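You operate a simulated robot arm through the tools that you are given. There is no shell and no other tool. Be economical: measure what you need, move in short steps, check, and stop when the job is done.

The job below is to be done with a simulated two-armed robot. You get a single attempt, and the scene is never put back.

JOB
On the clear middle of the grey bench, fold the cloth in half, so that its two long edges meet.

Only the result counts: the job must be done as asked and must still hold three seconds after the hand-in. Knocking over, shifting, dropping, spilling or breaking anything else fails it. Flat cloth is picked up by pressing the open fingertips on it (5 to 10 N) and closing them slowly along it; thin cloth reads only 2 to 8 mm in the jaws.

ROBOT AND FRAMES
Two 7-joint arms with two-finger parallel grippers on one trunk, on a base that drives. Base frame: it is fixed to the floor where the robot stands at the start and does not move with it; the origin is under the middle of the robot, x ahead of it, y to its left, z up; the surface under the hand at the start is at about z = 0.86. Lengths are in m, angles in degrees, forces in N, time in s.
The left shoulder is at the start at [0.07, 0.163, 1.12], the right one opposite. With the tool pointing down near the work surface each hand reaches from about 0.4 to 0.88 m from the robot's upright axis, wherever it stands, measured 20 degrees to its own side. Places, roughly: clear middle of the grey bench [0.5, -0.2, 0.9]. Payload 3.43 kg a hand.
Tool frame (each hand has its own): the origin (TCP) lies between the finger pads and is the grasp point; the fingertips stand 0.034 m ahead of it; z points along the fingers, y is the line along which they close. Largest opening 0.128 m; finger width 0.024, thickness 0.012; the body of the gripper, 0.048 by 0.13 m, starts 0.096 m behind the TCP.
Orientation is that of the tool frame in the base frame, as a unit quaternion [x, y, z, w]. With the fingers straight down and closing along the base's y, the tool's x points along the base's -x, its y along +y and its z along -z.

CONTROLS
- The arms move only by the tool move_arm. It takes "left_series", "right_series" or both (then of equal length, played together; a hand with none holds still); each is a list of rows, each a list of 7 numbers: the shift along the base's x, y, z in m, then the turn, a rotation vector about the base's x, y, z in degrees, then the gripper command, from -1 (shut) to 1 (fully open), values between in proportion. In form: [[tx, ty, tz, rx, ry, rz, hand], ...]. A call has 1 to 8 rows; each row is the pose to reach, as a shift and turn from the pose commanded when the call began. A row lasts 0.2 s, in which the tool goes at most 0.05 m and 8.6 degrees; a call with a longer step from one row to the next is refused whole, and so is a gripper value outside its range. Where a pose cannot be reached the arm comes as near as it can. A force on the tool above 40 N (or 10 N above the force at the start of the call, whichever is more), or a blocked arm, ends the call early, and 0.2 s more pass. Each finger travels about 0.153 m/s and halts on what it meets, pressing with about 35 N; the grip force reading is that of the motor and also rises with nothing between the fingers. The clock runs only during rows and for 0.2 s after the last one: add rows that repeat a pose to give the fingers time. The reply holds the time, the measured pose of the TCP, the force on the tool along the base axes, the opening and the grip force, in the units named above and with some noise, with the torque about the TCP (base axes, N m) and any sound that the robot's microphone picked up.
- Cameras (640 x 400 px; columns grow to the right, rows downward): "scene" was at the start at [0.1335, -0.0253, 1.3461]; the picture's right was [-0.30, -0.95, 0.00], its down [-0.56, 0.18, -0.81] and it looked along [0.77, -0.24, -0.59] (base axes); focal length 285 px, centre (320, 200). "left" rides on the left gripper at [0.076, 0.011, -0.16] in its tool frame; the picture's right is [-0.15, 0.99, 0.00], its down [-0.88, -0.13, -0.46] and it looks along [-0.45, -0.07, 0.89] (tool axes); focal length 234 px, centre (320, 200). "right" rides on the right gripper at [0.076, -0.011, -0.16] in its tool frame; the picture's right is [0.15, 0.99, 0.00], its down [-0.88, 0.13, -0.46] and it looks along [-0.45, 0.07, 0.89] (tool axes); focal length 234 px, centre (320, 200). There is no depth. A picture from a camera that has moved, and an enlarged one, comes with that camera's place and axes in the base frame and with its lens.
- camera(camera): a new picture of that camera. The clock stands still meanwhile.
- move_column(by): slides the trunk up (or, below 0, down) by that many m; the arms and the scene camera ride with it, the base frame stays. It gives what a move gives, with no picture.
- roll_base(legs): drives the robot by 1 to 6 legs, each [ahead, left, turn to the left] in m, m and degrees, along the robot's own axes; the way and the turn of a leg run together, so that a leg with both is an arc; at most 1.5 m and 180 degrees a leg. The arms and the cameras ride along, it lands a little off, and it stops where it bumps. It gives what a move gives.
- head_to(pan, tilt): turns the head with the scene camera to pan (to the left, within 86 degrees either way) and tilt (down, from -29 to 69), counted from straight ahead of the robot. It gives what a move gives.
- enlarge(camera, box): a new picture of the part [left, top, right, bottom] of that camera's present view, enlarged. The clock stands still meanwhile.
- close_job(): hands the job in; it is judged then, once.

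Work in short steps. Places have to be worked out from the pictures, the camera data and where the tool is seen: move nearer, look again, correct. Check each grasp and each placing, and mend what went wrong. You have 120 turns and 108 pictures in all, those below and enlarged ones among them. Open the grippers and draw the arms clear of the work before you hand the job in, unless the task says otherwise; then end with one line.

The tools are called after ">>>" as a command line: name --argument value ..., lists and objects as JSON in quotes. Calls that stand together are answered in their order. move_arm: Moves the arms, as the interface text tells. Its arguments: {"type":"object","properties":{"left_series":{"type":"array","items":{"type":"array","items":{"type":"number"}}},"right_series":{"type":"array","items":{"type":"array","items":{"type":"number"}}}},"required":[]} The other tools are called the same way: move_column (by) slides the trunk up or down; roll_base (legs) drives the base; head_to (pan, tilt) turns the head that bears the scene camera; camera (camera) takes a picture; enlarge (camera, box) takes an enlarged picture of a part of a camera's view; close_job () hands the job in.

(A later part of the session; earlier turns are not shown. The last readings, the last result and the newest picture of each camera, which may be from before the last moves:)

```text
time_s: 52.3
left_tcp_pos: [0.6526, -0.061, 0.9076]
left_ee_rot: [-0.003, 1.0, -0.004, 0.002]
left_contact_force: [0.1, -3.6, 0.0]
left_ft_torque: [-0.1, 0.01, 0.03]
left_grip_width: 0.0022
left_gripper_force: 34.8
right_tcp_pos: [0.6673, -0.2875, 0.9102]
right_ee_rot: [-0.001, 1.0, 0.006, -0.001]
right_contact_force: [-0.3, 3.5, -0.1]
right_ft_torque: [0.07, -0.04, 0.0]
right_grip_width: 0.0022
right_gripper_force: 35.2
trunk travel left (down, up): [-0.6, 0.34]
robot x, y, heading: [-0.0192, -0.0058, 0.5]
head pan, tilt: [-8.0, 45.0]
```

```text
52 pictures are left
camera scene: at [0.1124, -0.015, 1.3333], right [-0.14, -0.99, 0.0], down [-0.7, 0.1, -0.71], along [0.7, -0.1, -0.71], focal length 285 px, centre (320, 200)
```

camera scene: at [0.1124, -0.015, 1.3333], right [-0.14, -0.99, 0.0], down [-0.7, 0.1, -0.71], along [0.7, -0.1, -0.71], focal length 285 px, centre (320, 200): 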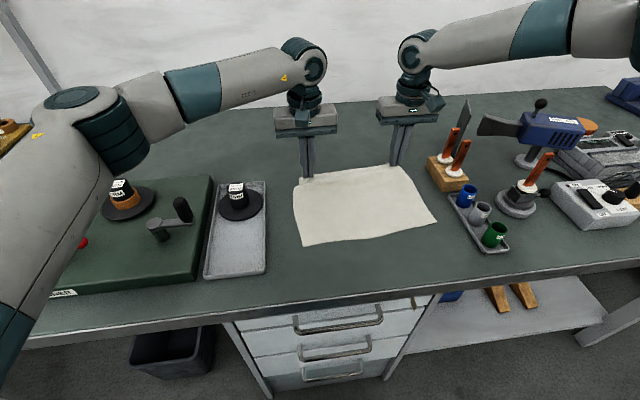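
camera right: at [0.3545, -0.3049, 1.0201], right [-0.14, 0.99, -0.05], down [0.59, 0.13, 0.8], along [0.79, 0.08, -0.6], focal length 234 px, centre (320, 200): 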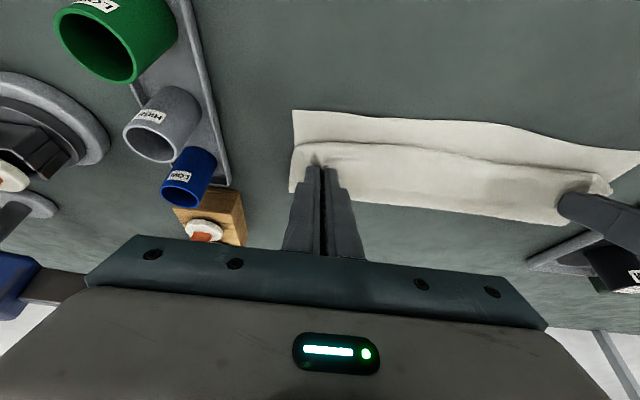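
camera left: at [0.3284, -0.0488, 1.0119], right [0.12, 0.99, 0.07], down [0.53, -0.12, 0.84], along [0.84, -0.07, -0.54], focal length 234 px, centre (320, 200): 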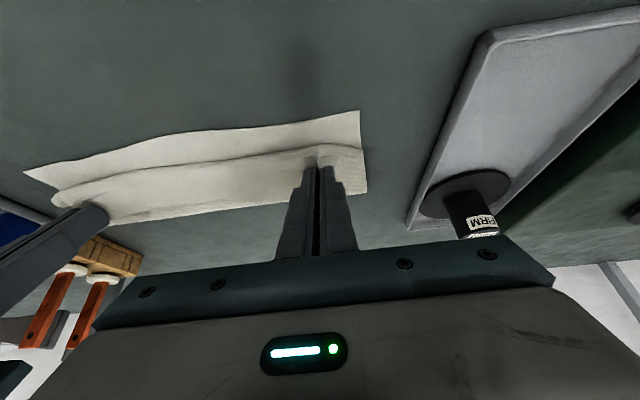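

It's fully laid out now. I'll slide in low with the arms first, then use the base to continue.

>>> move_arm --left_series '[[-0.02, 0, 0.005, 0, 0, 0, -1], [-0.0436, 0, 0.005, 0, -6, 0, -1], [-0.067, 0, 0.004, 0, -12, 0, -1], [-0.0905, 0, 0.003, 0, -18, 0, -1], [-0.109, 0, 0.002, 0, -24, 0, -1]]' --right_series '[[-0.02, 0, 0.003, 0, 0, 0, -1], [-0.0436, 0, 0.003, 0, -6, 0, -1], [-0.067, 0, 0.002, 0, -12, 0, -1], [-0.0905, 0, 0.001, 0, -18, 0, -1], [-0.109, 0, 0, 0, -24, 0, -1]]'

>>> roll_base --legs '[[-0.06, 0, 0]]'

>>> camera --camera "right"

>>> camera --camera "left"

```text
time_s: 53.5
left_tcp_pos: [0.5379, -0.0608, 0.9115]
left_ee_rot: [-0.003, 0.977, -0.003, 0.211]
left_contact_force: [0.4, -2.3, 0.1]
left_ft_torque: [-0.07, -0.06, 0.0]
left_grip_width: 0.0018
left_gripper_force: 35.1
right_tcp_pos: [0.5557, -0.2863, 0.911]
right_ee_rot: [-0.003, 0.978, 0.008, 0.207]
right_contact_force: [-0.6, 1.3, -0.2]
right_ft_torque: [0.02, 0.0, 0.05]
right_grip_width: 0.0018
right_gripper_force: 35.4
trunk travel left (down, up): [-0.6, 0.34]
robot x, y, heading: [-0.0161, -0.0065, 0.1]
head pan, tilt: [-8.0, 45.0]
```

```text
time_s: 54.5
left_tcp_pos: [0.478, -0.0596, 0.9112]
left_ee_rot: [-0.004, 0.978, -0.003, 0.211]
left_contact_force: [-0.5, -2.4, 0.3]
left_ft_torque: [-0.1, -0.04, -0.02]
left_grip_width: 0.0021
left_gripper_force: 35.2
right_tcp_pos: [0.4979, -0.285, 0.9113]
right_ee_rot: [-0.004, 0.978, 0.006, 0.206]
right_contact_force: [-0.6, 2.5, -0.7]
right_ft_torque: [0.05, 0.02, 0.01]
right_grip_width: 0.002
right_gripper_force: 35.0
trunk travel left (down, up): [-0.6, 0.34]
robot x, y, heading: [-0.0805, -0.0064, 0.2]
head pan, tilt: [-8.0, 45.0]
```

```text
51 pictures are left
camera right: at [0.3654, -0.2987, 1.0249], right [-0.15, 0.99, -0.05], down [0.62, 0.13, 0.77], along [0.77, 0.08, -0.63], focal length 234 px, centre (320, 200)
```

right: 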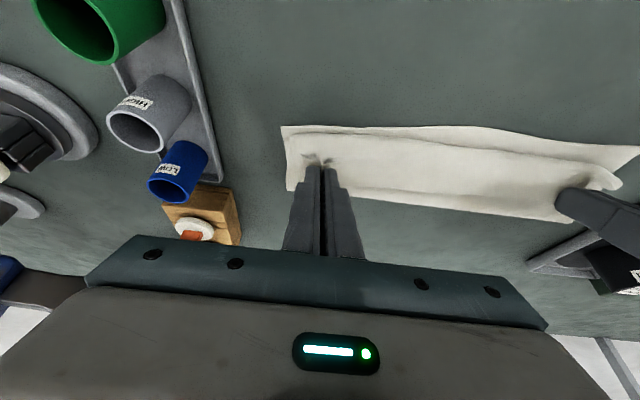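

```text
50 pictures are left
camera left: at [0.3439, -0.0481, 1.027], right [0.13, 0.99, 0.05], down [0.62, -0.12, 0.78], along [0.78, -0.07, -0.62], focal length 234 px, centre (320, 200)
```

left: 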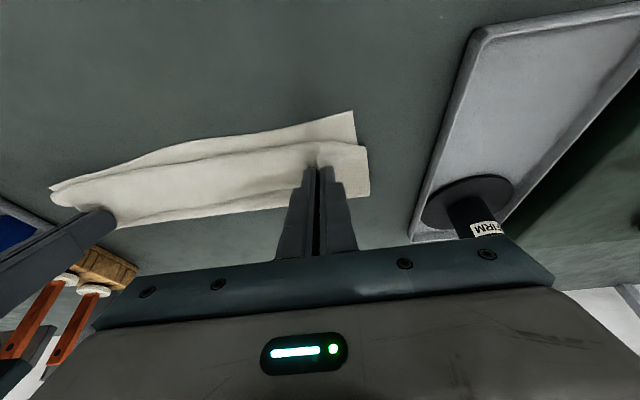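

The y-closing pinch acts as a stiff rib, so the cloth loops toward the robot at the grip and eats slack. I'll lay the cloth flat again and re-grip with the jaws turned 90° (closing along x), which lets the cloth hinge at the grip. First, lift.

>>> move_arm --left_series '[[0.01, 0, 0.025, 0, 6, 0, -1], [0.025, 0, 0.05, 0, 12, 0, -1], [0.045, 0, 0.07, 0, 18, 0, -1], [0.07, 0, 0.075, 0, 24, 0, -1]]' --right_series '[[0.01, 0, 0.025, 0, 6, 0, -1], [0.025, 0, 0.05, 0, 12, 0, -1], [0.045, 0, 0.07, 0, 18, 0, -1], [0.07, 0, 0.075, 0, 24, 0, -1]]'

>>> roll_base --legs '[[0.055, 0, 0]]'

>>> camera --camera "scene"

```text
time_s: 55.5
left_tcp_pos: [0.5505, -0.0605, 0.9845]
left_ee_rot: [-0.003, 1.0, -0.003, 0.001]
left_contact_force: [0.7, -3.5, -0.2]
left_ft_torque: [-0.11, 0.05, 0.06]
left_grip_width: 0.0021
left_gripper_force: 35.4
right_tcp_pos: [0.5692, -0.2849, 0.9841]
right_ee_rot: [-0.003, 1.0, 0.007, -0.004]
right_contact_force: [0.2, 4.2, -0.6]
right_ft_torque: [0.14, 0.08, -0.01]
right_grip_width: 0.0022
right_gripper_force: 35.2
trunk travel left (down, up): [-0.6, 0.34]
robot x, y, heading: [-0.0779, -0.0057, 0.4]
head pan, tilt: [-8.0, 45.0]
```

```text
time_s: 56.5
left_tcp_pos: [0.6026, -0.0585, 0.9859]
left_ee_rot: [-0.004, 1.0, -0.003, 0.002]
left_contact_force: [1.7, -4.0, 0.1]
left_ft_torque: [-0.11, -0.01, 0.06]
left_grip_width: 0.0023
left_gripper_force: 34.7
right_tcp_pos: [0.6212, -0.2852, 0.9864]
right_ee_rot: [-0.003, 1.0, 0.007, -0.002]
right_contact_force: [-0.2, 4.0, -0.4]
right_ft_torque: [0.12, 0.06, -0.01]
right_grip_width: 0.0023
right_gripper_force: 34.8
trunk travel left (down, up): [-0.6, 0.34]
robot x, y, heading: [-0.0223, -0.0034, 0.5]
head pan, tilt: [-8.0, 45.0]
```

```text
49 pictures are left
camera scene: at [0.1066, -0.0145, 1.3334], right [-0.13, -0.99, 0.0], down [-0.7, 0.09, -0.71], along [0.7, -0.09, -0.71], focal length 285 px, centre (320, 200)
```

scene: 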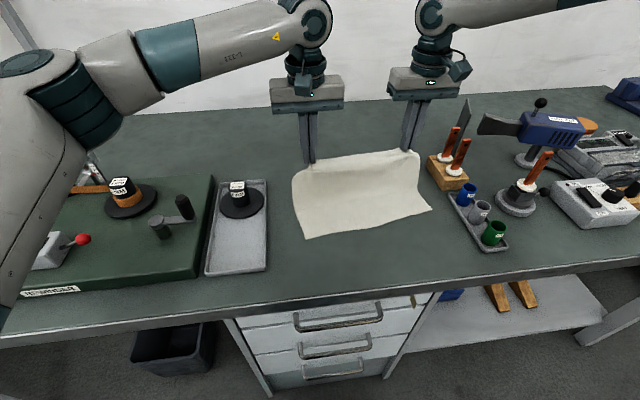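

The pull-out is dragging the near edge away a little. I'll lower the far edge flat here and release. Then I'll re-grip at the near edge with x-closing jaws and pull the cloth straight from there.

>>> move_arm --left_series '[[0.02, 0, -0.025, 0, 0, 0, -1], [0.035, 0, -0.05, 0, 0, 0, -1], [0.048, 0, -0.07, 0, 0, 0, -1], [0.055, 0, -0.083, 0, 0, 0, -1], [0.055, 0, -0.083, 0, 0, 0, -0.8], [0.055, 0, -0.083, 0, 0, 0, -0.6], [0.055, 0, -0.083, 0, 0, 0, -0.5]]' --right_series '[[0.02, 0, -0.025, 0, 0, 0, -1], [0.035, 0, -0.05, 0, 0, 0, -1], [0.05, 0, -0.07, 0, 0, 0, -1], [0.06, 0, -0.083, 0, 0, 0, -1], [0.06, 0, -0.083, 0, 0, 0, -0.8], [0.06, 0, -0.083, 0, 0, 0, -0.6], [0.06, 0, -0.083, 0, 0, 0, -0.5]]'

>>> move_arm --left_series '[[0, 0, 0.03, 0, 0, 0, -0.5], [0, 0, 0.07, 0, 0, 0, -0.5], [0, 0, 0.11, 0, 0, 0, -0.5], [0, 0, 0.15, 0, 0, 0, -0.5]]' --right_series '[[0, 0, 0.03, 0, 0, 0, -0.5], [0, 0, 0.07, 0, 0, 0, -0.5], [0, 0, 0.11, 0, 0, 0, -0.5], [0, 0, 0.15, 0, 0, 0, -0.5]]'

>>> camera --camera "scene"

```text
time_s: 58.0
left_tcp_pos: [0.6601, -0.0574, 0.904]
left_ee_rot: [-0.004, 1.0, -0.002, 0.002]
left_contact_force: [-0.1, -0.8, -1.2]
left_ft_torque: [0.01, 0.03, 0.01]
left_grip_width: 0.0319
left_gripper_force: 0.1
right_tcp_pos: [0.6732, -0.2902, 0.9061]
right_ee_rot: [-0.003, 1.0, 0.008, -0.001]
right_contact_force: [0.5, 0.3, -0.1]
right_ft_torque: [-0.04, 0.02, -0.05]
right_grip_width: 0.032
right_gripper_force: 0.1
right hand out of reach, approached as far as the arm can: row 4, 5, 6, 7
trunk travel left (down, up): [-0.6, 0.34]
robot x, y, heading: [-0.0229, -0.0057, 0.3]
head pan, tilt: [-8.0, 45.0]
```

```text
time_s: 59.0
left_tcp_pos: [0.6532, -0.0604, 1.0572]
left_ee_rot: [-0.004, 1.0, -0.004, 0.003]
left_contact_force: [0.1, -0.1, 0.5]
left_ft_torque: [0.02, -0.03, 0.03]
left_grip_width: 0.0317
left_gripper_force: 0.1
right_tcp_pos: [0.6721, -0.2865, 1.0566]
right_ee_rot: [-0.004, 1.0, 0.007, -0.001]
right_contact_force: [0.2, -0.5, 0.3]
right_ft_torque: [-0.02, -0.06, -0.01]
right_grip_width: 0.0319
right_gripper_force: 0.1
trunk travel left (down, up): [-0.6, 0.34]
robot x, y, heading: [-0.0228, -0.0036, 0.4]
head pan, tilt: [-8.0, 45.0]
```

```text
48 pictures are left
camera scene: at [0.1044, -0.0145, 1.3334], right [-0.13, -0.99, 0.0], down [-0.7, 0.09, -0.71], along [0.7, -0.09, -0.71], focal length 285 px, centre (320, 200)
```

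scene: 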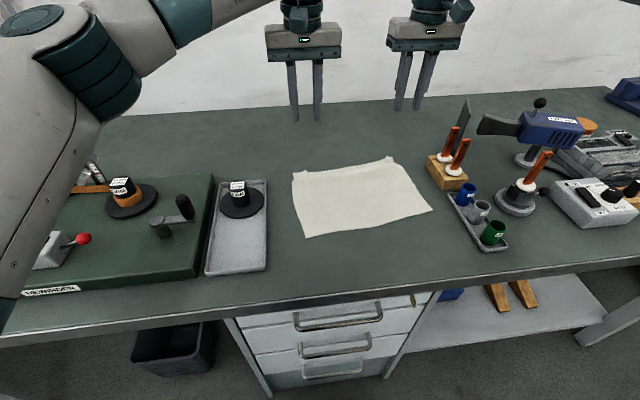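

>>> enlarge --camera "scene" --box '[270, 140, 450, 250]'

```text
3.56 times, centred on (360, 195) of scene
camera zoom: at [0.1044, -0.0145, 1.3334], right [-0.13, -0.99, 0.0], down [-0.7, 0.09, -0.71], along [0.7, -0.09, -0.71], focal length 1012 px, centre (178, 218)
```

zoom: 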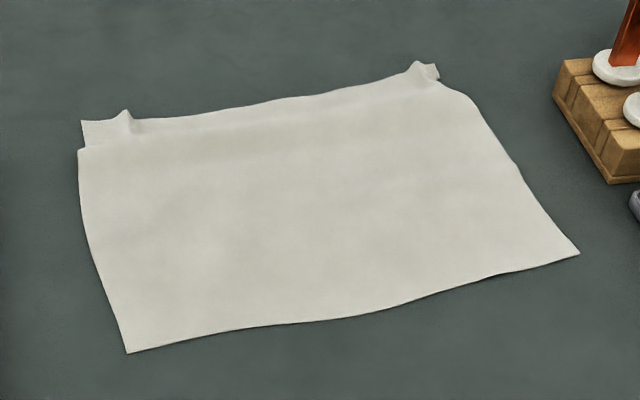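

Next I'll turn both hands by −90° about the vertical while moving back above the near edge.

>>> move_arm --left_series '[[-0.02, 0, 0, 0, 0, -8, -0.65], [-0.04, 0, 0, 0, 0, -16, -0.65], [-0.06, 0, 0, 0, 0, -24, -0.65], [-0.08, 0, 0, 0, 0, -32, -0.65], [-0.1, 0, 0, 0, 0, -40, -0.65], [-0.12, 0, 0, 0, 0, -48, -0.65], [-0.14, 0, 0, 0, 0, -56, -0.65], [-0.16, 0, 0, 0, 0, -60, -0.65]]' --right_series '[[-0.02, 0, 0, 0, 0, -8, -0.65], [-0.04, 0, 0, 0, 0, -16, -0.65], [-0.06, 0, 0, 0, 0, -24, -0.65], [-0.08, 0, 0, 0, 0, -32, -0.65], [-0.1, 0, 0, 0, 0, -40, -0.65], [-0.12, 0, 0, 0, 0, -48, -0.65], [-0.14, 0, 0, 0, 0, -56, -0.65], [-0.155, 0, 0, 0, 0, -60, -0.65]]'

>>> move_arm --left_series '[[-0.005, 0, -0.01, 0, 0, -8, -0.65], [-0.01, 0, -0.03, 0, 0, -16, -0.65], [-0.01, 0, -0.06, 0, 0, -24, -0.65], [-0.01, 0, -0.09, 0, 0, -30, -0.65], [-0.01, 0, -0.115, 0, 0, -30, -0.65]]' --right_series '[[0, 0, -0.01, 0, 0, -8, -0.65], [0, 0, -0.03, 0, 0, -16, -0.65], [0, 0, -0.06, 0, 0, -24, -0.65], [0, 0, -0.09, 0, 0, -30, -0.65], [0, 0, -0.115, 0, 0, -30, -0.65]]'

>>> camera --camera "scene"

>>> camera --camera "left"

>>> camera --camera "right"

```text
time_s: 60.9
left_tcp_pos: [0.497, -0.0595, 1.0544]
left_ee_rot: [0.498, 0.867, -0.004, 0.001]
left_contact_force: [0.2, -0.2, 0.8]
left_ft_torque: [0.0, 0.0, 0.03]
left_grip_width: 0.0225
left_gripper_force: 0.0
right_tcp_pos: [0.5174, -0.2885, 1.0564]
right_ee_rot: [0.498, 0.867, 0.007, 0.002]
right_contact_force: [0.0, 0.0, -0.3]
right_ft_torque: [-0.02, -0.02, -0.01]
right_grip_width: 0.0226
right_gripper_force: 0.0
trunk travel left (down, up): [-0.6, 0.34]
robot x, y, heading: [-0.0267, -0.0028, -0.2]
head pan, tilt: [-8.0, 45.0]
```

```text
time_s: 62.0
left_tcp_pos: [0.4819, -0.0414, 0.9575]
left_ee_rot: [0.684, 0.73, -0.001, -0.002]
left_contact_force: [-0.7, -0.9, -0.1]
left_ft_torque: [-0.02, 0.04, 0.04]
left_grip_width: 0.0225
left_gripper_force: 0.0
left hand out of reach, approached as far as the arm can: row 4, 5
right_tcp_pos: [0.5203, -0.2872, 0.9402]
right_ee_rot: [0.705, 0.709, 0.006, 0.003]
right_contact_force: [0.0, -0.8, 0.2]
right_ft_torque: [-0.03, 0.04, 0.02]
right_grip_width: 0.0223
right_gripper_force: 0.0
trunk travel left (down, up): [-0.6, 0.34]
robot x, y, heading: [-0.022, -0.0044, 0.3]
head pan, tilt: [-8.0, 45.0]
```

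```text
46 pictures are left
camera scene: at [0.109, -0.0141, 1.3332], right [-0.13, -0.99, 0.0], down [-0.7, 0.09, -0.71], along [0.7, -0.09, -0.71], focal length 285 px, centre (320, 200)
```

scene: 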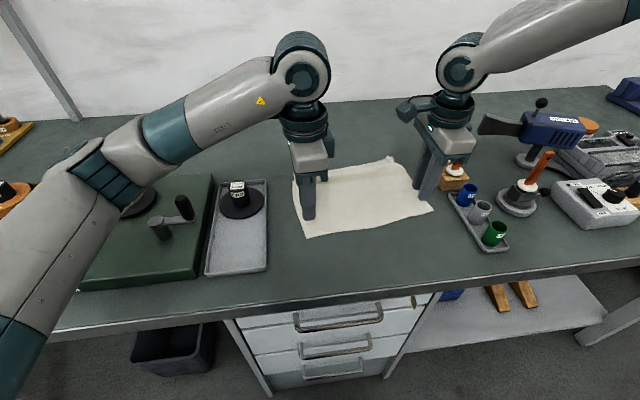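

```text
45 pictures are left
camera left: at [0.4893, 0.035, 1.1195], right [1.0, -0.08, 0.0], down [-0.07, -0.89, 0.45], along [-0.04, -0.45, -0.89], focal length 234 px, centre (320, 200)
```

left: 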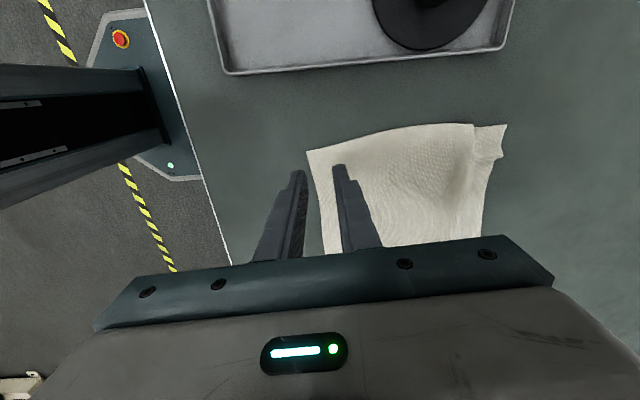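

```text
44 pictures are left
camera right: at [0.5077, -0.2127, 1.0992], right [0.99, 0.15, 0.01], down [0.13, -0.88, 0.45], along [0.08, -0.45, -0.89], focal length 234 px, centre (320, 200)
```

right: 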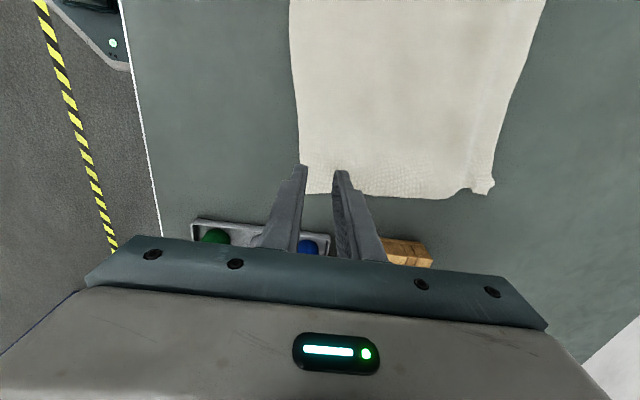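

The left hand, yawed, can't quite reach here. I'll shift the base 3.5 cm right, moving the right hand left beforehand to keep it away from the cups.

>>> move_arm --right_series '[[0, 0.015, 0.01, 0, 0, 0, -0.65], [0, 0.03, 0.01, 0, 0, 0, -0.65]]'

>>> roll_base --legs '[[-0.01, -0.035, 0]]'

>>> move_arm --left_series '[[0.005, 0.003, -0.01, 0, 0, -2, -0.65], [0.009, 0.003, -0.03, 0, 0, -3, -0.65]]' --right_series '[[0.005, -0.002, -0.01, 0, 0, 0, -0.65], [0.005, -0.004, -0.025, 0, 0, 0, -0.65]]'

>>> camera --camera "left"

>>> camera --camera "right"

```text
time_s: 62.6
left_tcp_pos: [0.4806, -0.042, 0.9582]
left_ee_rot: [0.684, 0.73, 0.0, -0.001]
left_contact_force: [0.3, 0.4, -0.7]
left_ft_torque: [-0.01, -0.01, -0.02]
left_grip_width: 0.0223
left_gripper_force: 0.0
right_tcp_pos: [0.5177, -0.258, 0.9506]
right_ee_rot: [0.705, 0.709, 0.006, 0.004]
right_contact_force: [-0.1, -0.2, 0.4]
right_ft_torque: [0.04, -0.03, 0.0]
right_grip_width: 0.0226
right_gripper_force: 0.1
trunk travel left (down, up): [-0.6, 0.34]
robot x, y, heading: [-0.0236, -0.0035, 0.5]
head pan, tilt: [-8.0, 45.0]
```

```text
time_s: 63.5
left_tcp_pos: [0.4711, -0.0756, 0.9592]
left_ee_rot: [0.683, 0.73, 0.001, -0.001]
left_contact_force: [-0.5, 0.2, 0.1]
left_ft_torque: [0.0, 0.02, -0.03]
left_grip_width: 0.0224
left_gripper_force: 0.1
right_tcp_pos: [0.5095, -0.2921, 0.9507]
right_ee_rot: [0.704, 0.71, 0.005, 0.004]
right_contact_force: [-0.6, -0.1, 1.0]
right_ft_torque: [0.02, -0.02, 0.0]
right_grip_width: 0.0226
right_gripper_force: 0.1
trunk travel left (down, up): [-0.6, 0.34]
robot x, y, heading: [-0.034, -0.0381, 0.5]
head pan, tilt: [-8.0, 45.0]
```

```text
time_s: 64.1
left_tcp_pos: [0.4713, -0.0768, 0.9585]
left_ee_rot: [0.683, 0.73, 0.0, -0.002]
left_contact_force: [0.6, -0.6, 0.6]
left_ft_torque: [-0.02, 0.03, 0.01]
left_grip_width: 0.0224
left_gripper_force: 0.0
left hand out of reach, approached as far as the arm can: row 1, 2
right_tcp_pos: [0.5118, -0.2981, 0.9254]
right_ee_rot: [0.704, 0.71, 0.006, 0.003]
right_contact_force: [0.6, 0.1, -0.2]
right_ft_torque: [0.04, 0.0, -0.03]
right_grip_width: 0.0225
right_gripper_force: 0.0
trunk travel left (down, up): [-0.6, 0.34]
robot x, y, heading: [-0.0309, -0.0415, 0.4]
head pan, tilt: [-8.0, 45.0]
```

```text
43 pictures are left
camera left: at [0.478, -0.0013, 1.1202], right [1.0, -0.08, 0.0], down [-0.07, -0.89, 0.45], along [-0.04, -0.45, -0.89], focal length 234 px, centre (320, 200)
```

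left: 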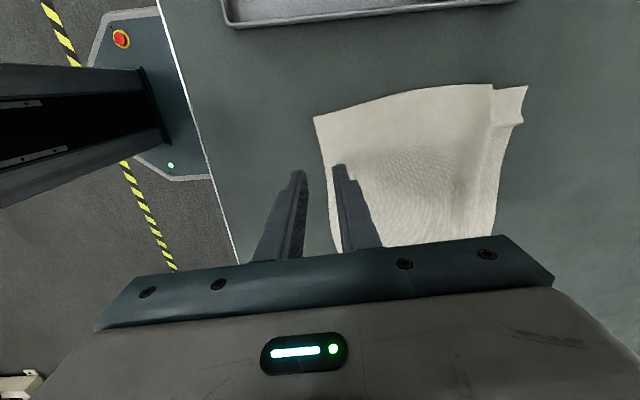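

```text
42 pictures are left
camera right: at [0.5003, -0.2218, 1.0836], right [0.99, 0.15, 0.01], down [0.13, -0.88, 0.45], along [0.08, -0.45, -0.89], focal length 234 px, centre (320, 200)
```

right: 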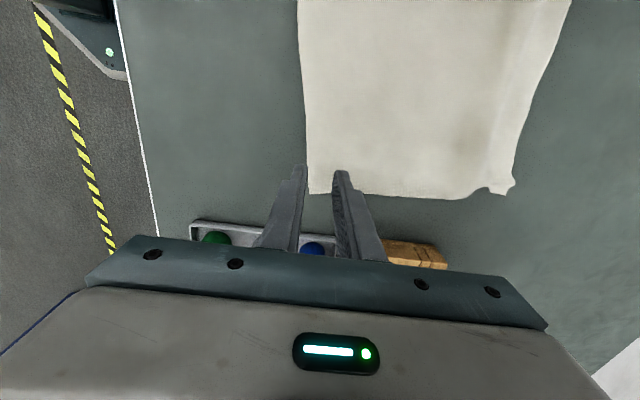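

The left wrist is at its yaw limit. I'll back its yaw off by about 22° and see whether it can come down.

>>> move_arm --left_series '[[0.003, 0.003, 0, 0, 0, 7, -0.65], [0.006, 0.006, 0, 0, 0, 14, -0.65], [0.011, 0.01, -0.01, 0, 0, 22, -0.65], [0.011, 0.012, -0.03, 0, 0, 22, -0.65]]'

>>> enlarge --camera "left" --box '[220, 70, 540, 260]'

```text
time_s: 65.1
left_tcp_pos: [0.4805, -0.0633, 0.9267]
left_ee_rot: [0.531, 0.847, -0.001, -0.002]
left_contact_force: [0.1, 0.3, 0.6]
left_ft_torque: [0.02, -0.03, 0.01]
left_grip_width: 0.0225
left_gripper_force: 0.0
right_tcp_pos: [0.5122, -0.2957, 0.9254]
right_ee_rot: [0.704, 0.71, 0.006, 0.004]
right_contact_force: [-0.5, 0.3, -0.3]
right_ft_torque: [0.03, -0.03, 0.03]
right_grip_width: 0.0223
right_gripper_force: 0.0
trunk travel left (down, up): [-0.6, 0.34]
robot x, y, heading: [-0.0341, -0.0399, 0.6]
head pan, tilt: [-8.0, 45.0]
```

```text
2.00 times, centred on (380, 165) of left
camera zoom: at [0.4588, 0.0092, 1.0884], right [0.95, 0.3, 0.0], down [0.27, -0.85, 0.45], along [0.13, -0.43, -0.89], focal length 468 px, centre (200, 270)
```

zoom: 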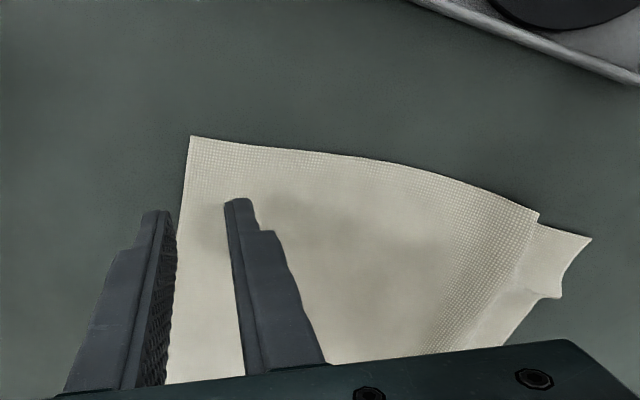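

The left works at about −64° yaw. I'll lower both to the near edge.

>>> move_arm --left_series '[[0.006, 0, -0.01, 0, 0, 0, -0.65], [0.006, 0, -0.02, 0, 0, 0, -0.65], [0.006, 0, -0.028, 0, 0, 0, -0.65]]' --right_series '[[0.002, 0, -0.01, 0, 0, 0, -0.65], [0.002, 0, -0.02, 0, 0, 0, -0.65], [0.002, 0, -0.027, 0, 0, 0, -0.65]]'

>>> move_arm --left_series '[[0, 0, -0.002, 0, 0, 0, -0.65], [0, 0, -0.004, 0, 0, 0, -0.65]]' --right_series '[[0, 0, -0.002, 0, 0, 0, -0.65], [0, 0, -0.004, 0, 0, 0, -0.65]]'

```text
time_s: 65.9
left_tcp_pos: [0.4887, -0.0643, 0.9002]
left_ee_rot: [0.531, 0.847, 0.0, -0.001]
left_contact_force: [-0.1, 0.2, 0.0]
left_ft_torque: [-0.02, 0.0, 0.01]
left_grip_width: 0.0226
left_gripper_force: 0.0
right_tcp_pos: [0.5133, -0.2952, 0.8998]
right_ee_rot: [0.704, 0.71, 0.007, 0.004]
right_contact_force: [-1.3, -0.3, 0.8]
right_ft_torque: [-0.02, 0.02, 0.0]
right_grip_width: 0.0225
right_gripper_force: 0.1
trunk travel left (down, up): [-0.6, 0.34]
robot x, y, heading: [-0.0318, -0.0423, 0.3]
head pan, tilt: [-8.0, 45.0]
```

```text
time_s: 66.5
left_tcp_pos: [0.4875, -0.0649, 0.8966]
left_ee_rot: [0.531, 0.847, -0.001, -0.001]
left_contact_force: [-0.2, 1.1, 0.3]
left_ft_torque: [-0.03, 0.01, 0.01]
left_grip_width: 0.0223
left_gripper_force: 0.0
right_tcp_pos: [0.5153, -0.2961, 0.8961]
right_ee_rot: [0.704, 0.71, 0.007, 0.004]
right_contact_force: [0.4, -1.2, 3.4]
right_ft_torque: [-0.06, 0.04, 0.0]
right_grip_width: 0.0225
right_gripper_force: 0.0
trunk travel left (down, up): [-0.6, 0.34]
robot x, y, heading: [-0.0339, -0.0429, 0.6]
head pan, tilt: [-8.0, 45.0]
```

>>> move_arm --left_series '[[0, 0, -0.002, 0, 0, 0, -0.65], [0, 0, -0.003, 0, 0, 0, -0.65]]' --right_series '[[0, 0, -0.001, 0, 0, 0, -0.65], [0, 0, -0.002, 0, 0, 0, -0.65]]'

>>> enlarge --camera "left" --box '[220, 110, 400, 230]'

>>> enlarge --camera "right" --box '[220, 110, 400, 230]'

```text
time_s: 67.1
left_tcp_pos: [0.4859, -0.0651, 0.8962]
left_ee_rot: [0.531, 0.847, 0.001, 0.001]
left_contact_force: [1.7, 0.3, 9.8]
left_ft_torque: [-0.04, 0.02, 0.0]
left_grip_width: 0.0217
left_gripper_force: 0.1
right_tcp_pos: [0.5135, -0.2957, 0.8953]
right_ee_rot: [0.704, 0.71, 0.007, 0.005]
right_contact_force: [-0.7, -4.6, 20.0]
right_ft_torque: [-0.13, 0.23, 0.03]
right_grip_width: 0.0224
right_gripper_force: 0.2
trunk travel left (down, up): [-0.6, 0.34]
robot x, y, heading: [-0.0322, -0.0379, 0.3]
head pan, tilt: [-8.0, 45.0]
```

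```text
3.33 times, centred on (310, 170) of left
camera zoom: at [0.4636, 0.0082, 1.0563], right [0.95, 0.3, 0.0], down [0.27, -0.85, 0.46], along [0.14, -0.43, -0.89], focal length 781 px, centre (353, 300)
```

zoom: 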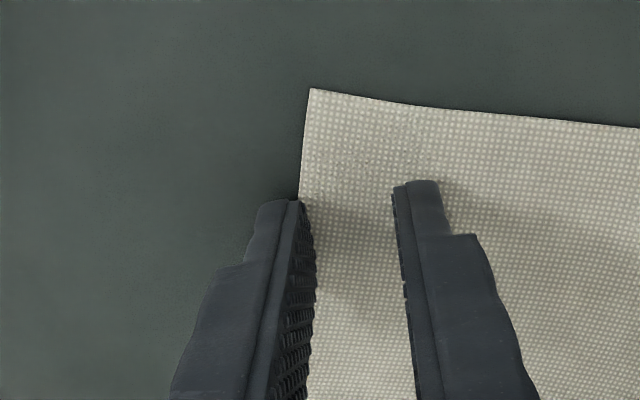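

```text
3.33 times, centred on (310, 170) of right
camera zoom: at [0.5011, -0.221, 1.0537], right [0.99, 0.15, 0.02], down [0.13, -0.88, 0.46], along [0.09, -0.45, -0.89], focal length 781 px, centre (353, 300)
```

zoom: 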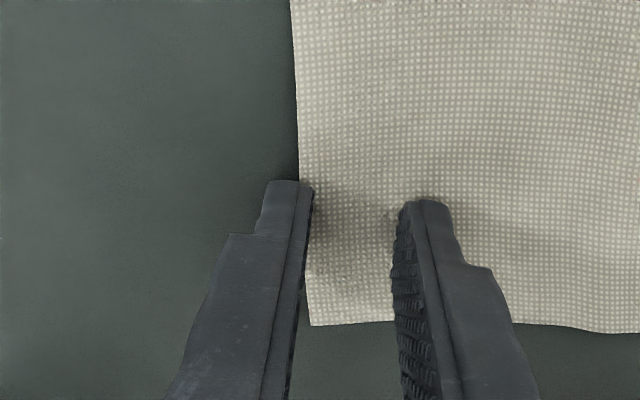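

The outer finger sits right on the edge on both hands, which is ideal. Now I'll close slowly under pressure.

>>> move_arm --left_series '[[0.001, 0, -0.001, 0, 0, 0, -0.69], [0.002, 0, -0.001, 0, 0, 0, -0.73], [0.002, 0, -0.001, 0, 0, 0, -0.77], [0.002, 0, -0.001, 0, 0, 0, -0.81], [0.002, 0, -0.001, 0, 0, 0, -0.86], [0.002, 0, -0.001, 0, 0, 0, -0.91], [0.002, 0, -0.001, 0, 0, 0, -0.96], [0.002, 0, -0.001, 0, 0, 0, -1]]' --right_series '[[0.001, 0, 0, 0, 0, 0, -0.69], [0.002, 0, 0, 0, 0, 0, -0.73], [0.002, 0, 0, 0, 0, 0, -0.77], [0.002, 0, 0, 0, 0, 0, -0.81], [0.002, 0, 0, 0, 0, 0, -0.86], [0.002, 0, 0, 0, 0, 0, -0.91], [0.002, 0, 0, 0, 0, 0, -0.96], [0.002, 0, 0, 0, 0, 0, -1]]'

>>> enlarge --camera "left" --box '[220, 110, 400, 230]'

>>> enlarge --camera "right" --box '[220, 110, 400, 230]'

```text
time_s: 68.9
left_tcp_pos: [0.4868, -0.0629, 0.8961]
left_ee_rot: [0.532, 0.847, -0.001, 0.001]
left_contact_force: [0.9, -4.3, 35.3]
left_ft_torque: [-0.19, 0.01, 0.01]
left_grip_width: 0.0021
left_gripper_force: 35.3
right_tcp_pos: [0.5145, -0.2953, 0.8956]
right_ee_rot: [0.704, 0.71, 0.007, 0.006]
right_contact_force: [-2.9, 4.0, 26.8]
right_ft_torque: [0.09, 0.07, -0.01]
right_grip_width: 0.0001
right_gripper_force: 33.3
trunk travel left (down, up): [-0.6, 0.34]
robot x, y, heading: [-0.0354, -0.0374, 0.8]
head pan, tilt: [-8.0, 45.0]
```

```text
3.33 times, centred on (310, 170) of left
camera zoom: at [0.4632, 0.0094, 1.056], right [0.95, 0.3, 0.0], down [0.26, -0.85, 0.46], along [0.14, -0.44, -0.89], focal length 781 px, centre (353, 300)
```

zoom: 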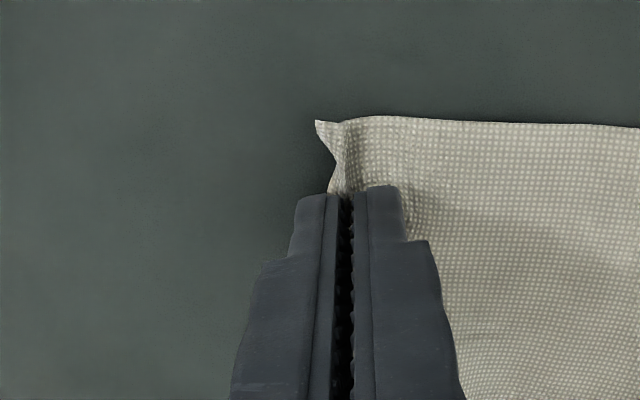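

```text
3.33 times, centred on (310, 170) of right
camera zoom: at [0.5004, -0.22, 1.0535], right [0.99, 0.15, 0.02], down [0.13, -0.88, 0.46], along [0.09, -0.45, -0.89], focal length 781 px, centre (353, 300)
```

zoom: 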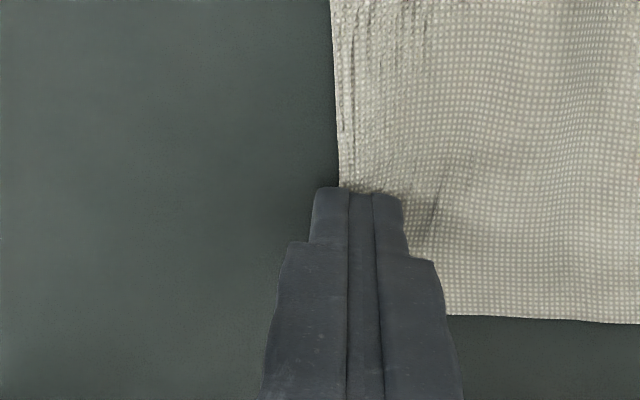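

The left pinched the very edge (2 mm); the right slipped. I'll ease the left, and retry the right about 8 mm further in.

>>> move_arm --left_series '[[0, 0, 0.001, 0, 0, 0, -1], [0, 0, 0.003, 0, 0, 0, -1], [0, 0, 0.004, 0, 0, 0, -1], [0, 0, 0.004, 0, 0, 0, -1], [0, 0, 0.004, 0, 0, 0, -1], [0, 0, 0.004, 0, 0, 0, -1]]' --right_series '[[0, 0, 0.01, 0, 0, 0, -1], [0.008, 0, 0.01, 0, 0, 0, -0.62], [0.008, 0, 0.006, 0, 0, 0, -0.62], [0.008, 0, 0.002, 0, 0, 0, -0.62], [0.008, 0, 0.0, 0, 0, 0, -0.62], [0.008, 0, -0.001, 0, 0, 0, -0.62]]'

>>> enlarge --camera "right" --box '[220, 110, 400, 230]'

```text
time_s: 70.3
left_tcp_pos: [0.4866, -0.0653, 0.8983]
left_ee_rot: [0.532, 0.847, 0.0, 0.0]
left_contact_force: [-0.2, -0.6, 0.2]
left_ft_torque: [0.01, 0.01, -0.04]
left_grip_width: 0.0022
left_gripper_force: 34.8
right_tcp_pos: [0.5238, -0.296, 0.8955]
right_ee_rot: [0.704, 0.71, 0.009, 0.006]
right_contact_force: [0.6, -7.2, 39.9]
right_ft_torque: [-0.26, 0.62, 0.13]
right_grip_width: 0.0236
right_gripper_force: 0.2
trunk travel left (down, up): [-0.6, 0.34]
robot x, y, heading: [-0.0331, -0.0393, 0.4]
head pan, tilt: [-8.0, 45.0]
```

```text
3.33 times, centred on (310, 170) of right
camera zoom: at [0.5106, -0.2214, 1.0538], right [0.99, 0.15, 0.02], down [0.13, -0.88, 0.46], along [0.09, -0.45, -0.89], focal length 781 px, centre (353, 300)
```

zoom: 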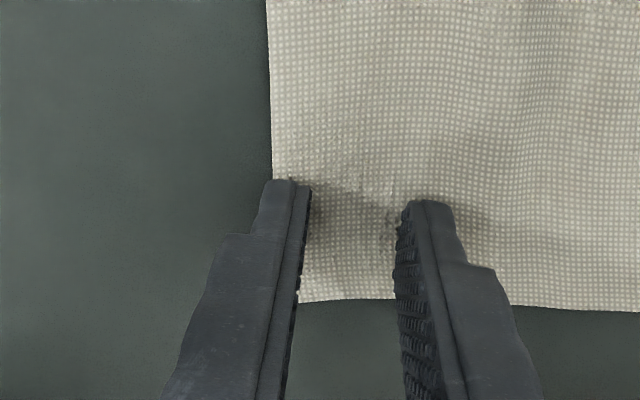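

Positioned well, but it's pressing too hard. I'll ease to about 15–20 N and close.

>>> move_arm --right_series '[[0, 0, 0.002, 0, 0, 0, -0.62], [0, 0, 0.002, 0, 0, 0, -0.67], [0, 0, 0.002, 0, 0, 0, -0.73], [0, 0, 0.002, 0, 0, 0, -0.79], [0, 0, 0.002, 0, 0, 0, -0.85], [0, 0, 0.002, 0, 0, 0, -0.91], [0, 0, 0.002, 0, 0, 0, -0.97], [0, 0, 0.002, 0, 0, 0, -1]]'

>>> enlarge --camera "right" --box '[220, 110, 400, 230]'

```text
time_s: 72.1
left_tcp_pos: [0.4884, -0.0635, 0.8981]
left_ee_rot: [0.531, 0.847, 0.0, 0.0]
left_contact_force: [-1.0, -0.4, 1.4]
left_ft_torque: [-0.04, -0.02, -0.03]
left_grip_width: 0.002
left_gripper_force: 35.5
right_tcp_pos: [0.5223, -0.2956, 0.8953]
right_ee_rot: [0.704, 0.71, 0.007, 0.004]
right_contact_force: [-3.7, 4.8, 29.5]
right_ft_torque: [0.15, 0.3, 0.02]
right_grip_width: 0.0019
right_gripper_force: 34.7
trunk travel left (down, up): [-0.6, 0.34]
robot x, y, heading: [-0.033, -0.0421, 0.3]
head pan, tilt: [-8.0, 45.0]
```

```text
3.33 times, centred on (310, 170) of right
camera zoom: at [0.5096, -0.2201, 1.0536], right [0.99, 0.15, 0.02], down [0.13, -0.88, 0.46], along [0.09, -0.45, -0.89], focal length 781 px, centre (353, 300)
```

zoom: 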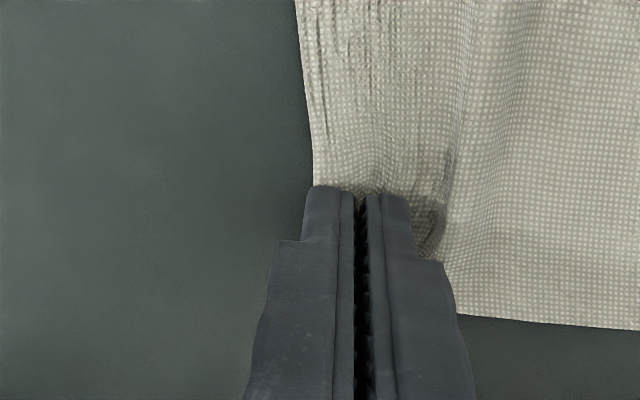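

Both hands hold the near edge. I'll pull gently toward the robot at low height to flatten and straighten the cloth.

>>> move_arm --left_series '[[0, 0, 0.003, 0, 0, 0, -1], [-0.01, 0, 0.005, 0, 0, 0, -1], [-0.02, 0, 0.005, 0, 0, 0, -1], [-0.03, 0, 0.005, 0, 0, 0, -1], [-0.04, 0, 0.005, 0, 0, 0, -1], [-0.04, 0, 0.005, 0, 0, 0, -1]]' --right_series '[[0, 0, 0.006, 0, 0, 0, -1], [-0.015, 0, 0.008, 0, 0, 0, -1], [-0.032, 0, 0.008, 0, 0, 0, -1], [-0.048, 0, 0.008, 0, 0, 0, -1], [-0.064, 0, 0.008, 0, 0, 0, -1], [-0.064, 0, 0.008, 0, 0, 0, -1]]'

>>> camera --camera "scene"

>>> enlarge --camera "scene" --box '[270, 140, 450, 250]'

```text
time_s: 73.5
left_tcp_pos: [0.4493, -0.0647, 0.9004]
left_ee_rot: [0.531, 0.847, 0.0, -0.002]
left_contact_force: [0.4, 0.1, 0.3]
left_ft_torque: [-0.01, 0.05, -0.01]
left_grip_width: 0.002
left_gripper_force: 34.8
right_tcp_pos: [0.4624, -0.2951, 0.901]
right_ee_rot: [0.704, 0.71, 0.006, 0.003]
right_contact_force: [-0.8, 0.5, 0.2]
right_ft_torque: [0.0, 0.01, 0.0]
right_grip_width: 0.0018
right_gripper_force: 34.6
trunk travel left (down, up): [-0.6, 0.34]
robot x, y, heading: [-0.0339, -0.0373, 0.4]
head pan, tilt: [-8.0, 45.0]
```

```text
34 pictures are left
camera scene: at [0.0978, -0.0499, 1.3332], right [-0.13, -0.99, 0.0], down [-0.7, 0.09, -0.71], along [0.7, -0.09, -0.71], focal length 285 px, centre (320, 200)
```

scene: 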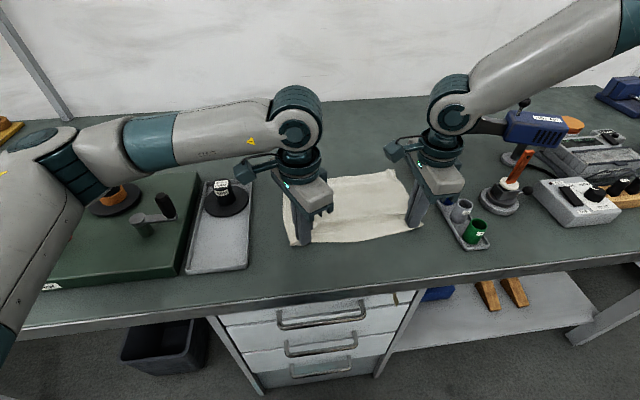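

```text
3.56 times, centred on (360, 195) of scene
camera zoom: at [0.0978, -0.0499, 1.3332], right [-0.13, -0.99, 0.0], down [-0.7, 0.09, -0.71], along [0.7, -0.09, -0.71], focal length 1012 px, centre (178, 218)
```

zoom: 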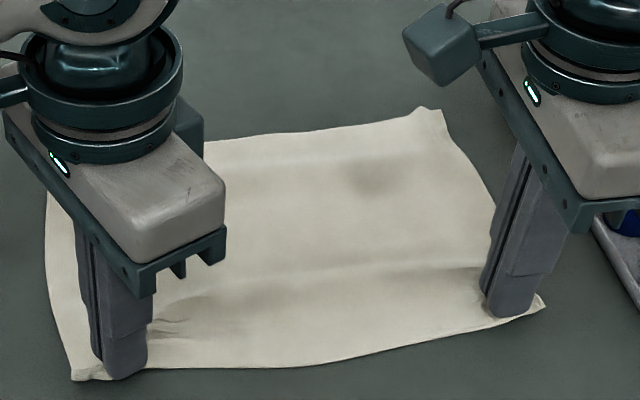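

Both are well held and the cloth is straighter. I'll start the fold from the near edge, lifting up and forward, then look at the far edge.

>>> move_arm --left_series '[[0.005, 0, 0.02, 0, 0, 0, -1], [0.015, 0, 0.045, 0, 0, 0, -1], [0.03, 0, 0.065, 0, 0, 0, -1], [0.05, 0, 0.08, 0, 0, 0, -1], [0.06, 0, 0.085, 0, 0, 0, -1]]' --right_series '[[0.005, 0, 0.02, 0, 0, 0, -1], [0.015, 0, 0.045, 0, 0, 0, -1], [0.03, 0, 0.065, 0, 0, 0, -1], [0.05, 0, 0.08, 0, 0, 0, -1], [0.06, 0, 0.085, 0, 0, 0, -1]]'

>>> camera --camera "left"

>>> camera --camera "right"

```text
time_s: 74.7
left_tcp_pos: [0.5089, -0.0662, 0.9864]
left_ee_rot: [0.532, 0.847, 0.001, -0.002]
left_contact_force: [0.5, -0.1, -1.6]
left_ft_torque: [-0.03, 0.04, -0.02]
left_grip_width: 0.0022
left_gripper_force: 34.6
right_tcp_pos: [0.5205, -0.2984, 0.9854]
right_ee_rot: [0.704, 0.71, 0.005, 0.004]
right_contact_force: [0.3, -0.5, 0.8]
right_ft_torque: [0.02, -0.01, 0.03]
right_grip_width: 0.0015
right_gripper_force: 34.9
trunk travel left (down, up): [-0.6, 0.34]
robot x, y, heading: [-0.0331, -0.0454, 0.4]
head pan, tilt: [-8.0, 45.0]
```

```text
32 pictures are left
camera left: at [0.4878, 0.0076, 1.1459], right [0.95, 0.3, 0.0], down [0.27, -0.85, 0.45], along [0.13, -0.43, -0.89], focal length 234 px, centre (320, 200)
```

left: 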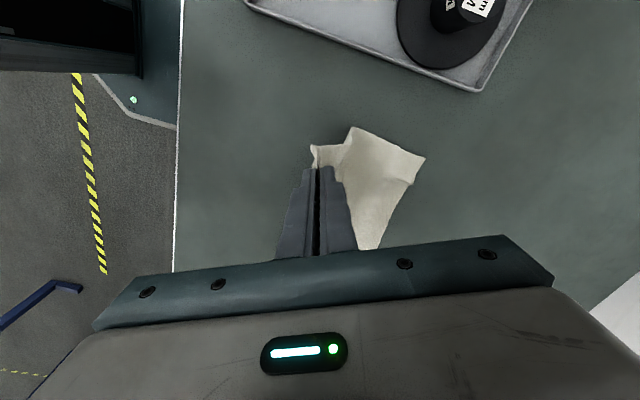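

```text
31 pictures are left
camera right: at [0.5087, -0.2221, 1.1434], right [0.99, 0.15, 0.01], down [0.13, -0.88, 0.46], along [0.08, -0.45, -0.89], focal length 234 px, centre (320, 200)
```

right: 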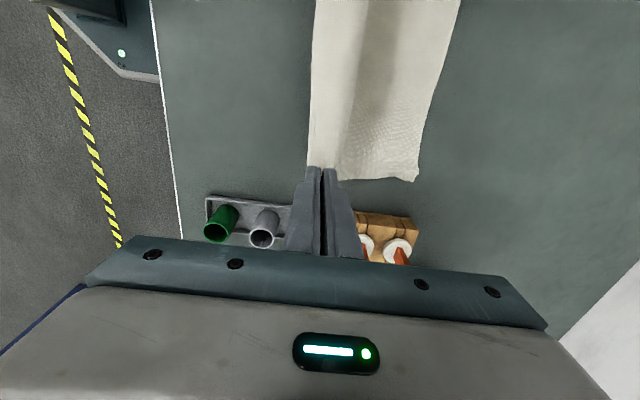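

The far edge lies at x ≈ 0.637 (left) and 0.655 (right), with the fold about where it should be. I'll bring the near edge down along a 45° diagonal toward the far edge.

>>> move_arm --left_series '[[0.018, 0, 0, 0, 0, 0, -1], [0.036, 0, -0.006, 0, 0, 0, -1], [0.051, 0, -0.021, 0, 0, 0, -1], [0.066, 0, -0.036, 0, 0, 0, -1], [0.081, 0, -0.051, 0, 0, 0, -1], [0.096, 0, -0.066, 0, 0, 0, -1]]' --right_series '[[0.02, 0, 0, 0, 0, 0, -1], [0.042, 0, -0.005, 0, 0, 0, -1], [0.057, 0, -0.02, 0, 0, 0, -1], [0.072, 0, -0.035, 0, 0, 0, -1], [0.087, 0, -0.05, 0, 0, 0, -1], [0.102, 0, -0.065, 0, 0, 0, -1]]'

>>> camera --camera "left"

>>> camera --camera "right"

```text
time_s: 76.1
left_tcp_pos: [0.5984, -0.0642, 0.9284]
left_ee_rot: [0.531, 0.847, 0.0, -0.002]
left_contact_force: [0.4, 0.3, 0.5]
left_ft_torque: [0.0, 0.04, 0.01]
left_grip_width: 0.0023
left_gripper_force: 34.8
left hand out of reach, approached as far as the arm can: row 6
right_tcp_pos: [0.6232, -0.2944, 0.9209]
right_ee_rot: [0.705, 0.709, 0.006, 0.004]
right_contact_force: [-0.3, 0.0, -0.8]
right_ft_torque: [-0.01, -0.05, 0.01]
right_grip_width: 0.002
right_gripper_force: 35.3
trunk travel left (down, up): [-0.6, 0.34]
robot x, y, heading: [-0.0365, -0.0382, 0.6]
head pan, tilt: [-8.0, 45.0]
```

```text
30 pictures are left
camera left: at [0.5767, 0.0082, 1.0893], right [0.95, 0.3, 0.0], down [0.27, -0.85, 0.45], along [0.13, -0.43, -0.89], focal length 234 px, centre (320, 200)
```

left: 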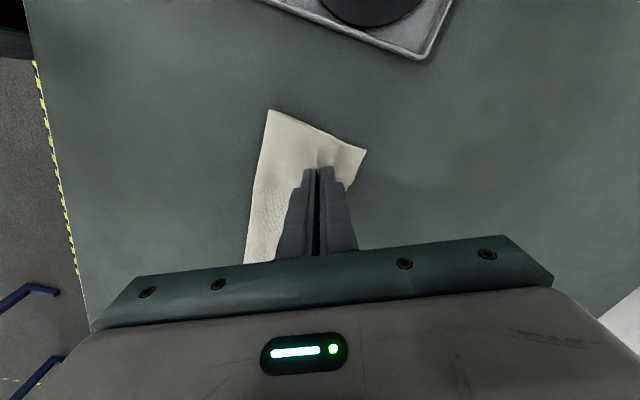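

```text
29 pictures are left
camera right: at [0.6113, -0.2201, 1.0798], right [0.99, 0.15, 0.01], down [0.13, -0.88, 0.46], along [0.08, -0.45, -0.89], focal length 234 px, centre (320, 200)
```

right: 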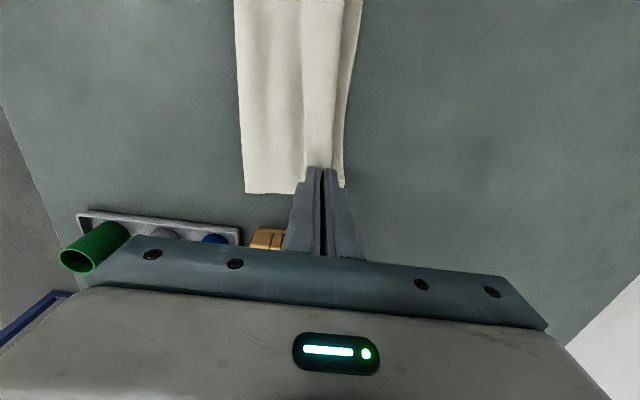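

There's still about 3 cm of slack: the bottom shows 0.098 where it should be 0.113. I'll move back low to re-lay the cloth, then slide forward low so the tension pulls the fold to the right line. The base will cover the left arm's last few centimetres.

>>> move_arm --left_series '[[-0.015, 0, 0.012, 0, 0, 0, -1], [-0.035, 0, 0.025, 0, 0, 0, -1], [-0.06, 0, 0.03, 0, 0, 0, -1], [-0.085, 0, 0.025, 0, 0, 0, -1], [-0.105, 0, 0.008, 0, 0, 0, -1], [-0.115, 0, -0.01, 0, 0, 0, -1], [-0.115, 0, -0.014, 0, 0, 0, -1]]' --right_series '[[-0.015, 0, 0.015, 0, 0, 0, -1], [-0.035, 0, 0.03, 0, 0, 0, -1], [-0.06, 0, 0.037, 0, 0, 0, -1], [-0.085, 0, 0.032, 0, 0, 0, -1], [-0.11, 0, 0.015, 0, 0, 0, -1], [-0.12, 0, -0.003, 0, 0, 0, -1], [-0.12, 0, -0.007, 0, 0, 0, -1]]'

>>> move_arm --left_series '[[0.015, 0, 0.002, 0, 0, 0, -1], [0.03, 0, 0.002, 0, 0, 0, -1], [0.045, 0, 0.002, 0, 0, 0, -1], [0.06, 0, 0.002, 0, 0, 0, -1], [0.075, 0, 0.002, 0, 0, 0, -1], [0.09, 0, 0.002, 0, 0, 0, -1], [0.105, 0, 0.002, 0, 0, 0, -1]]' --right_series '[[0.015, 0, 0.002, 0, 0, 0, -1], [0.03, 0, 0.002, 0, 0, 0, -1], [0.045, 0, 0.002, 0, 0, 0, -1], [0.06, 0, 0.002, 0, 0, 0, -1], [0.075, 0, 0.002, 0, 0, 0, -1], [0.09, 0, 0.002, 0, 0, 0, -1], [0.107, 0, 0.002, 0, 0, 0, -1]]'

>>> camera --camera "left"

>>> camera --camera "right"

```text
time_s: 77.7
left_tcp_pos: [0.4821, -0.0659, 0.9144]
left_ee_rot: [0.532, 0.847, 0.001, -0.001]
left_contact_force: [0.1, -0.7, 1.2]
left_ft_torque: [-0.02, 0.02, -0.03]
left_grip_width: 0.0022
left_gripper_force: 34.9
right_tcp_pos: [0.505, -0.2962, 0.9145]
right_ee_rot: [0.703, 0.711, 0.007, 0.003]
right_contact_force: [0.9, 0.3, -0.3]
right_ft_torque: [0.01, 0.02, -0.01]
right_grip_width: 0.0016
right_gripper_force: 35.5
trunk travel left (down, up): [-0.6, 0.34]
robot x, y, heading: [-0.0345, -0.0396, 0.3]
head pan, tilt: [-8.0, 45.0]
```

```text
time_s: 79.3
left_tcp_pos: [0.5888, -0.066, 0.9154]
left_ee_rot: [0.532, 0.847, 0.001, -0.002]
left_contact_force: [0.2, 0.3, 0.3]
left_ft_torque: [0.01, 0.0, -0.01]
left_grip_width: 0.0021
left_gripper_force: 35.0
right_tcp_pos: [0.6129, -0.2944, 0.9164]
right_ee_rot: [0.704, 0.71, 0.005, 0.003]
right_contact_force: [1.0, -0.4, -0.4]
right_ft_torque: [-0.01, 0.04, 0.0]
right_grip_width: 0.0019
right_gripper_force: 34.6
trunk travel left (down, up): [-0.6, 0.34]
robot x, y, heading: [-0.0338, -0.0426, 0.3]
head pan, tilt: [-8.0, 45.0]
```

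```text
28 pictures are left
camera left: at [0.5658, 0.0072, 1.0767], right [0.95, 0.3, 0.0], down [0.27, -0.85, 0.45], along [0.13, -0.43, -0.89], focal length 234 px, centre (320, 200)
```

left: 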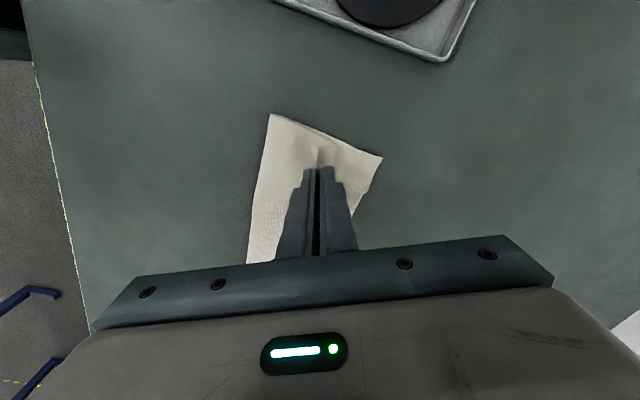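

```text
27 pictures are left
camera right: at [0.6008, -0.2206, 1.0741], right [0.99, 0.15, 0.01], down [0.13, -0.88, 0.45], along [0.08, -0.45, -0.89], focal length 234 px, centre (320, 200)
```

right: 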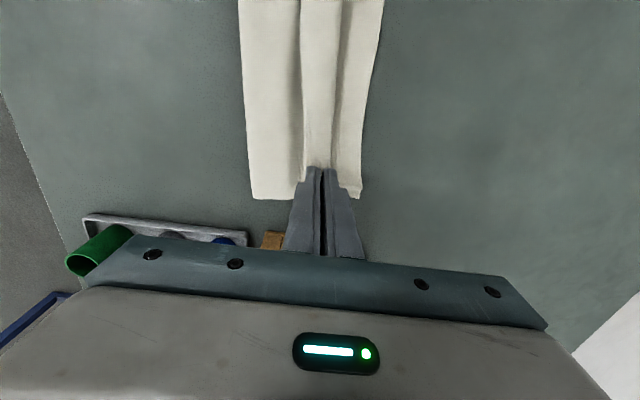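

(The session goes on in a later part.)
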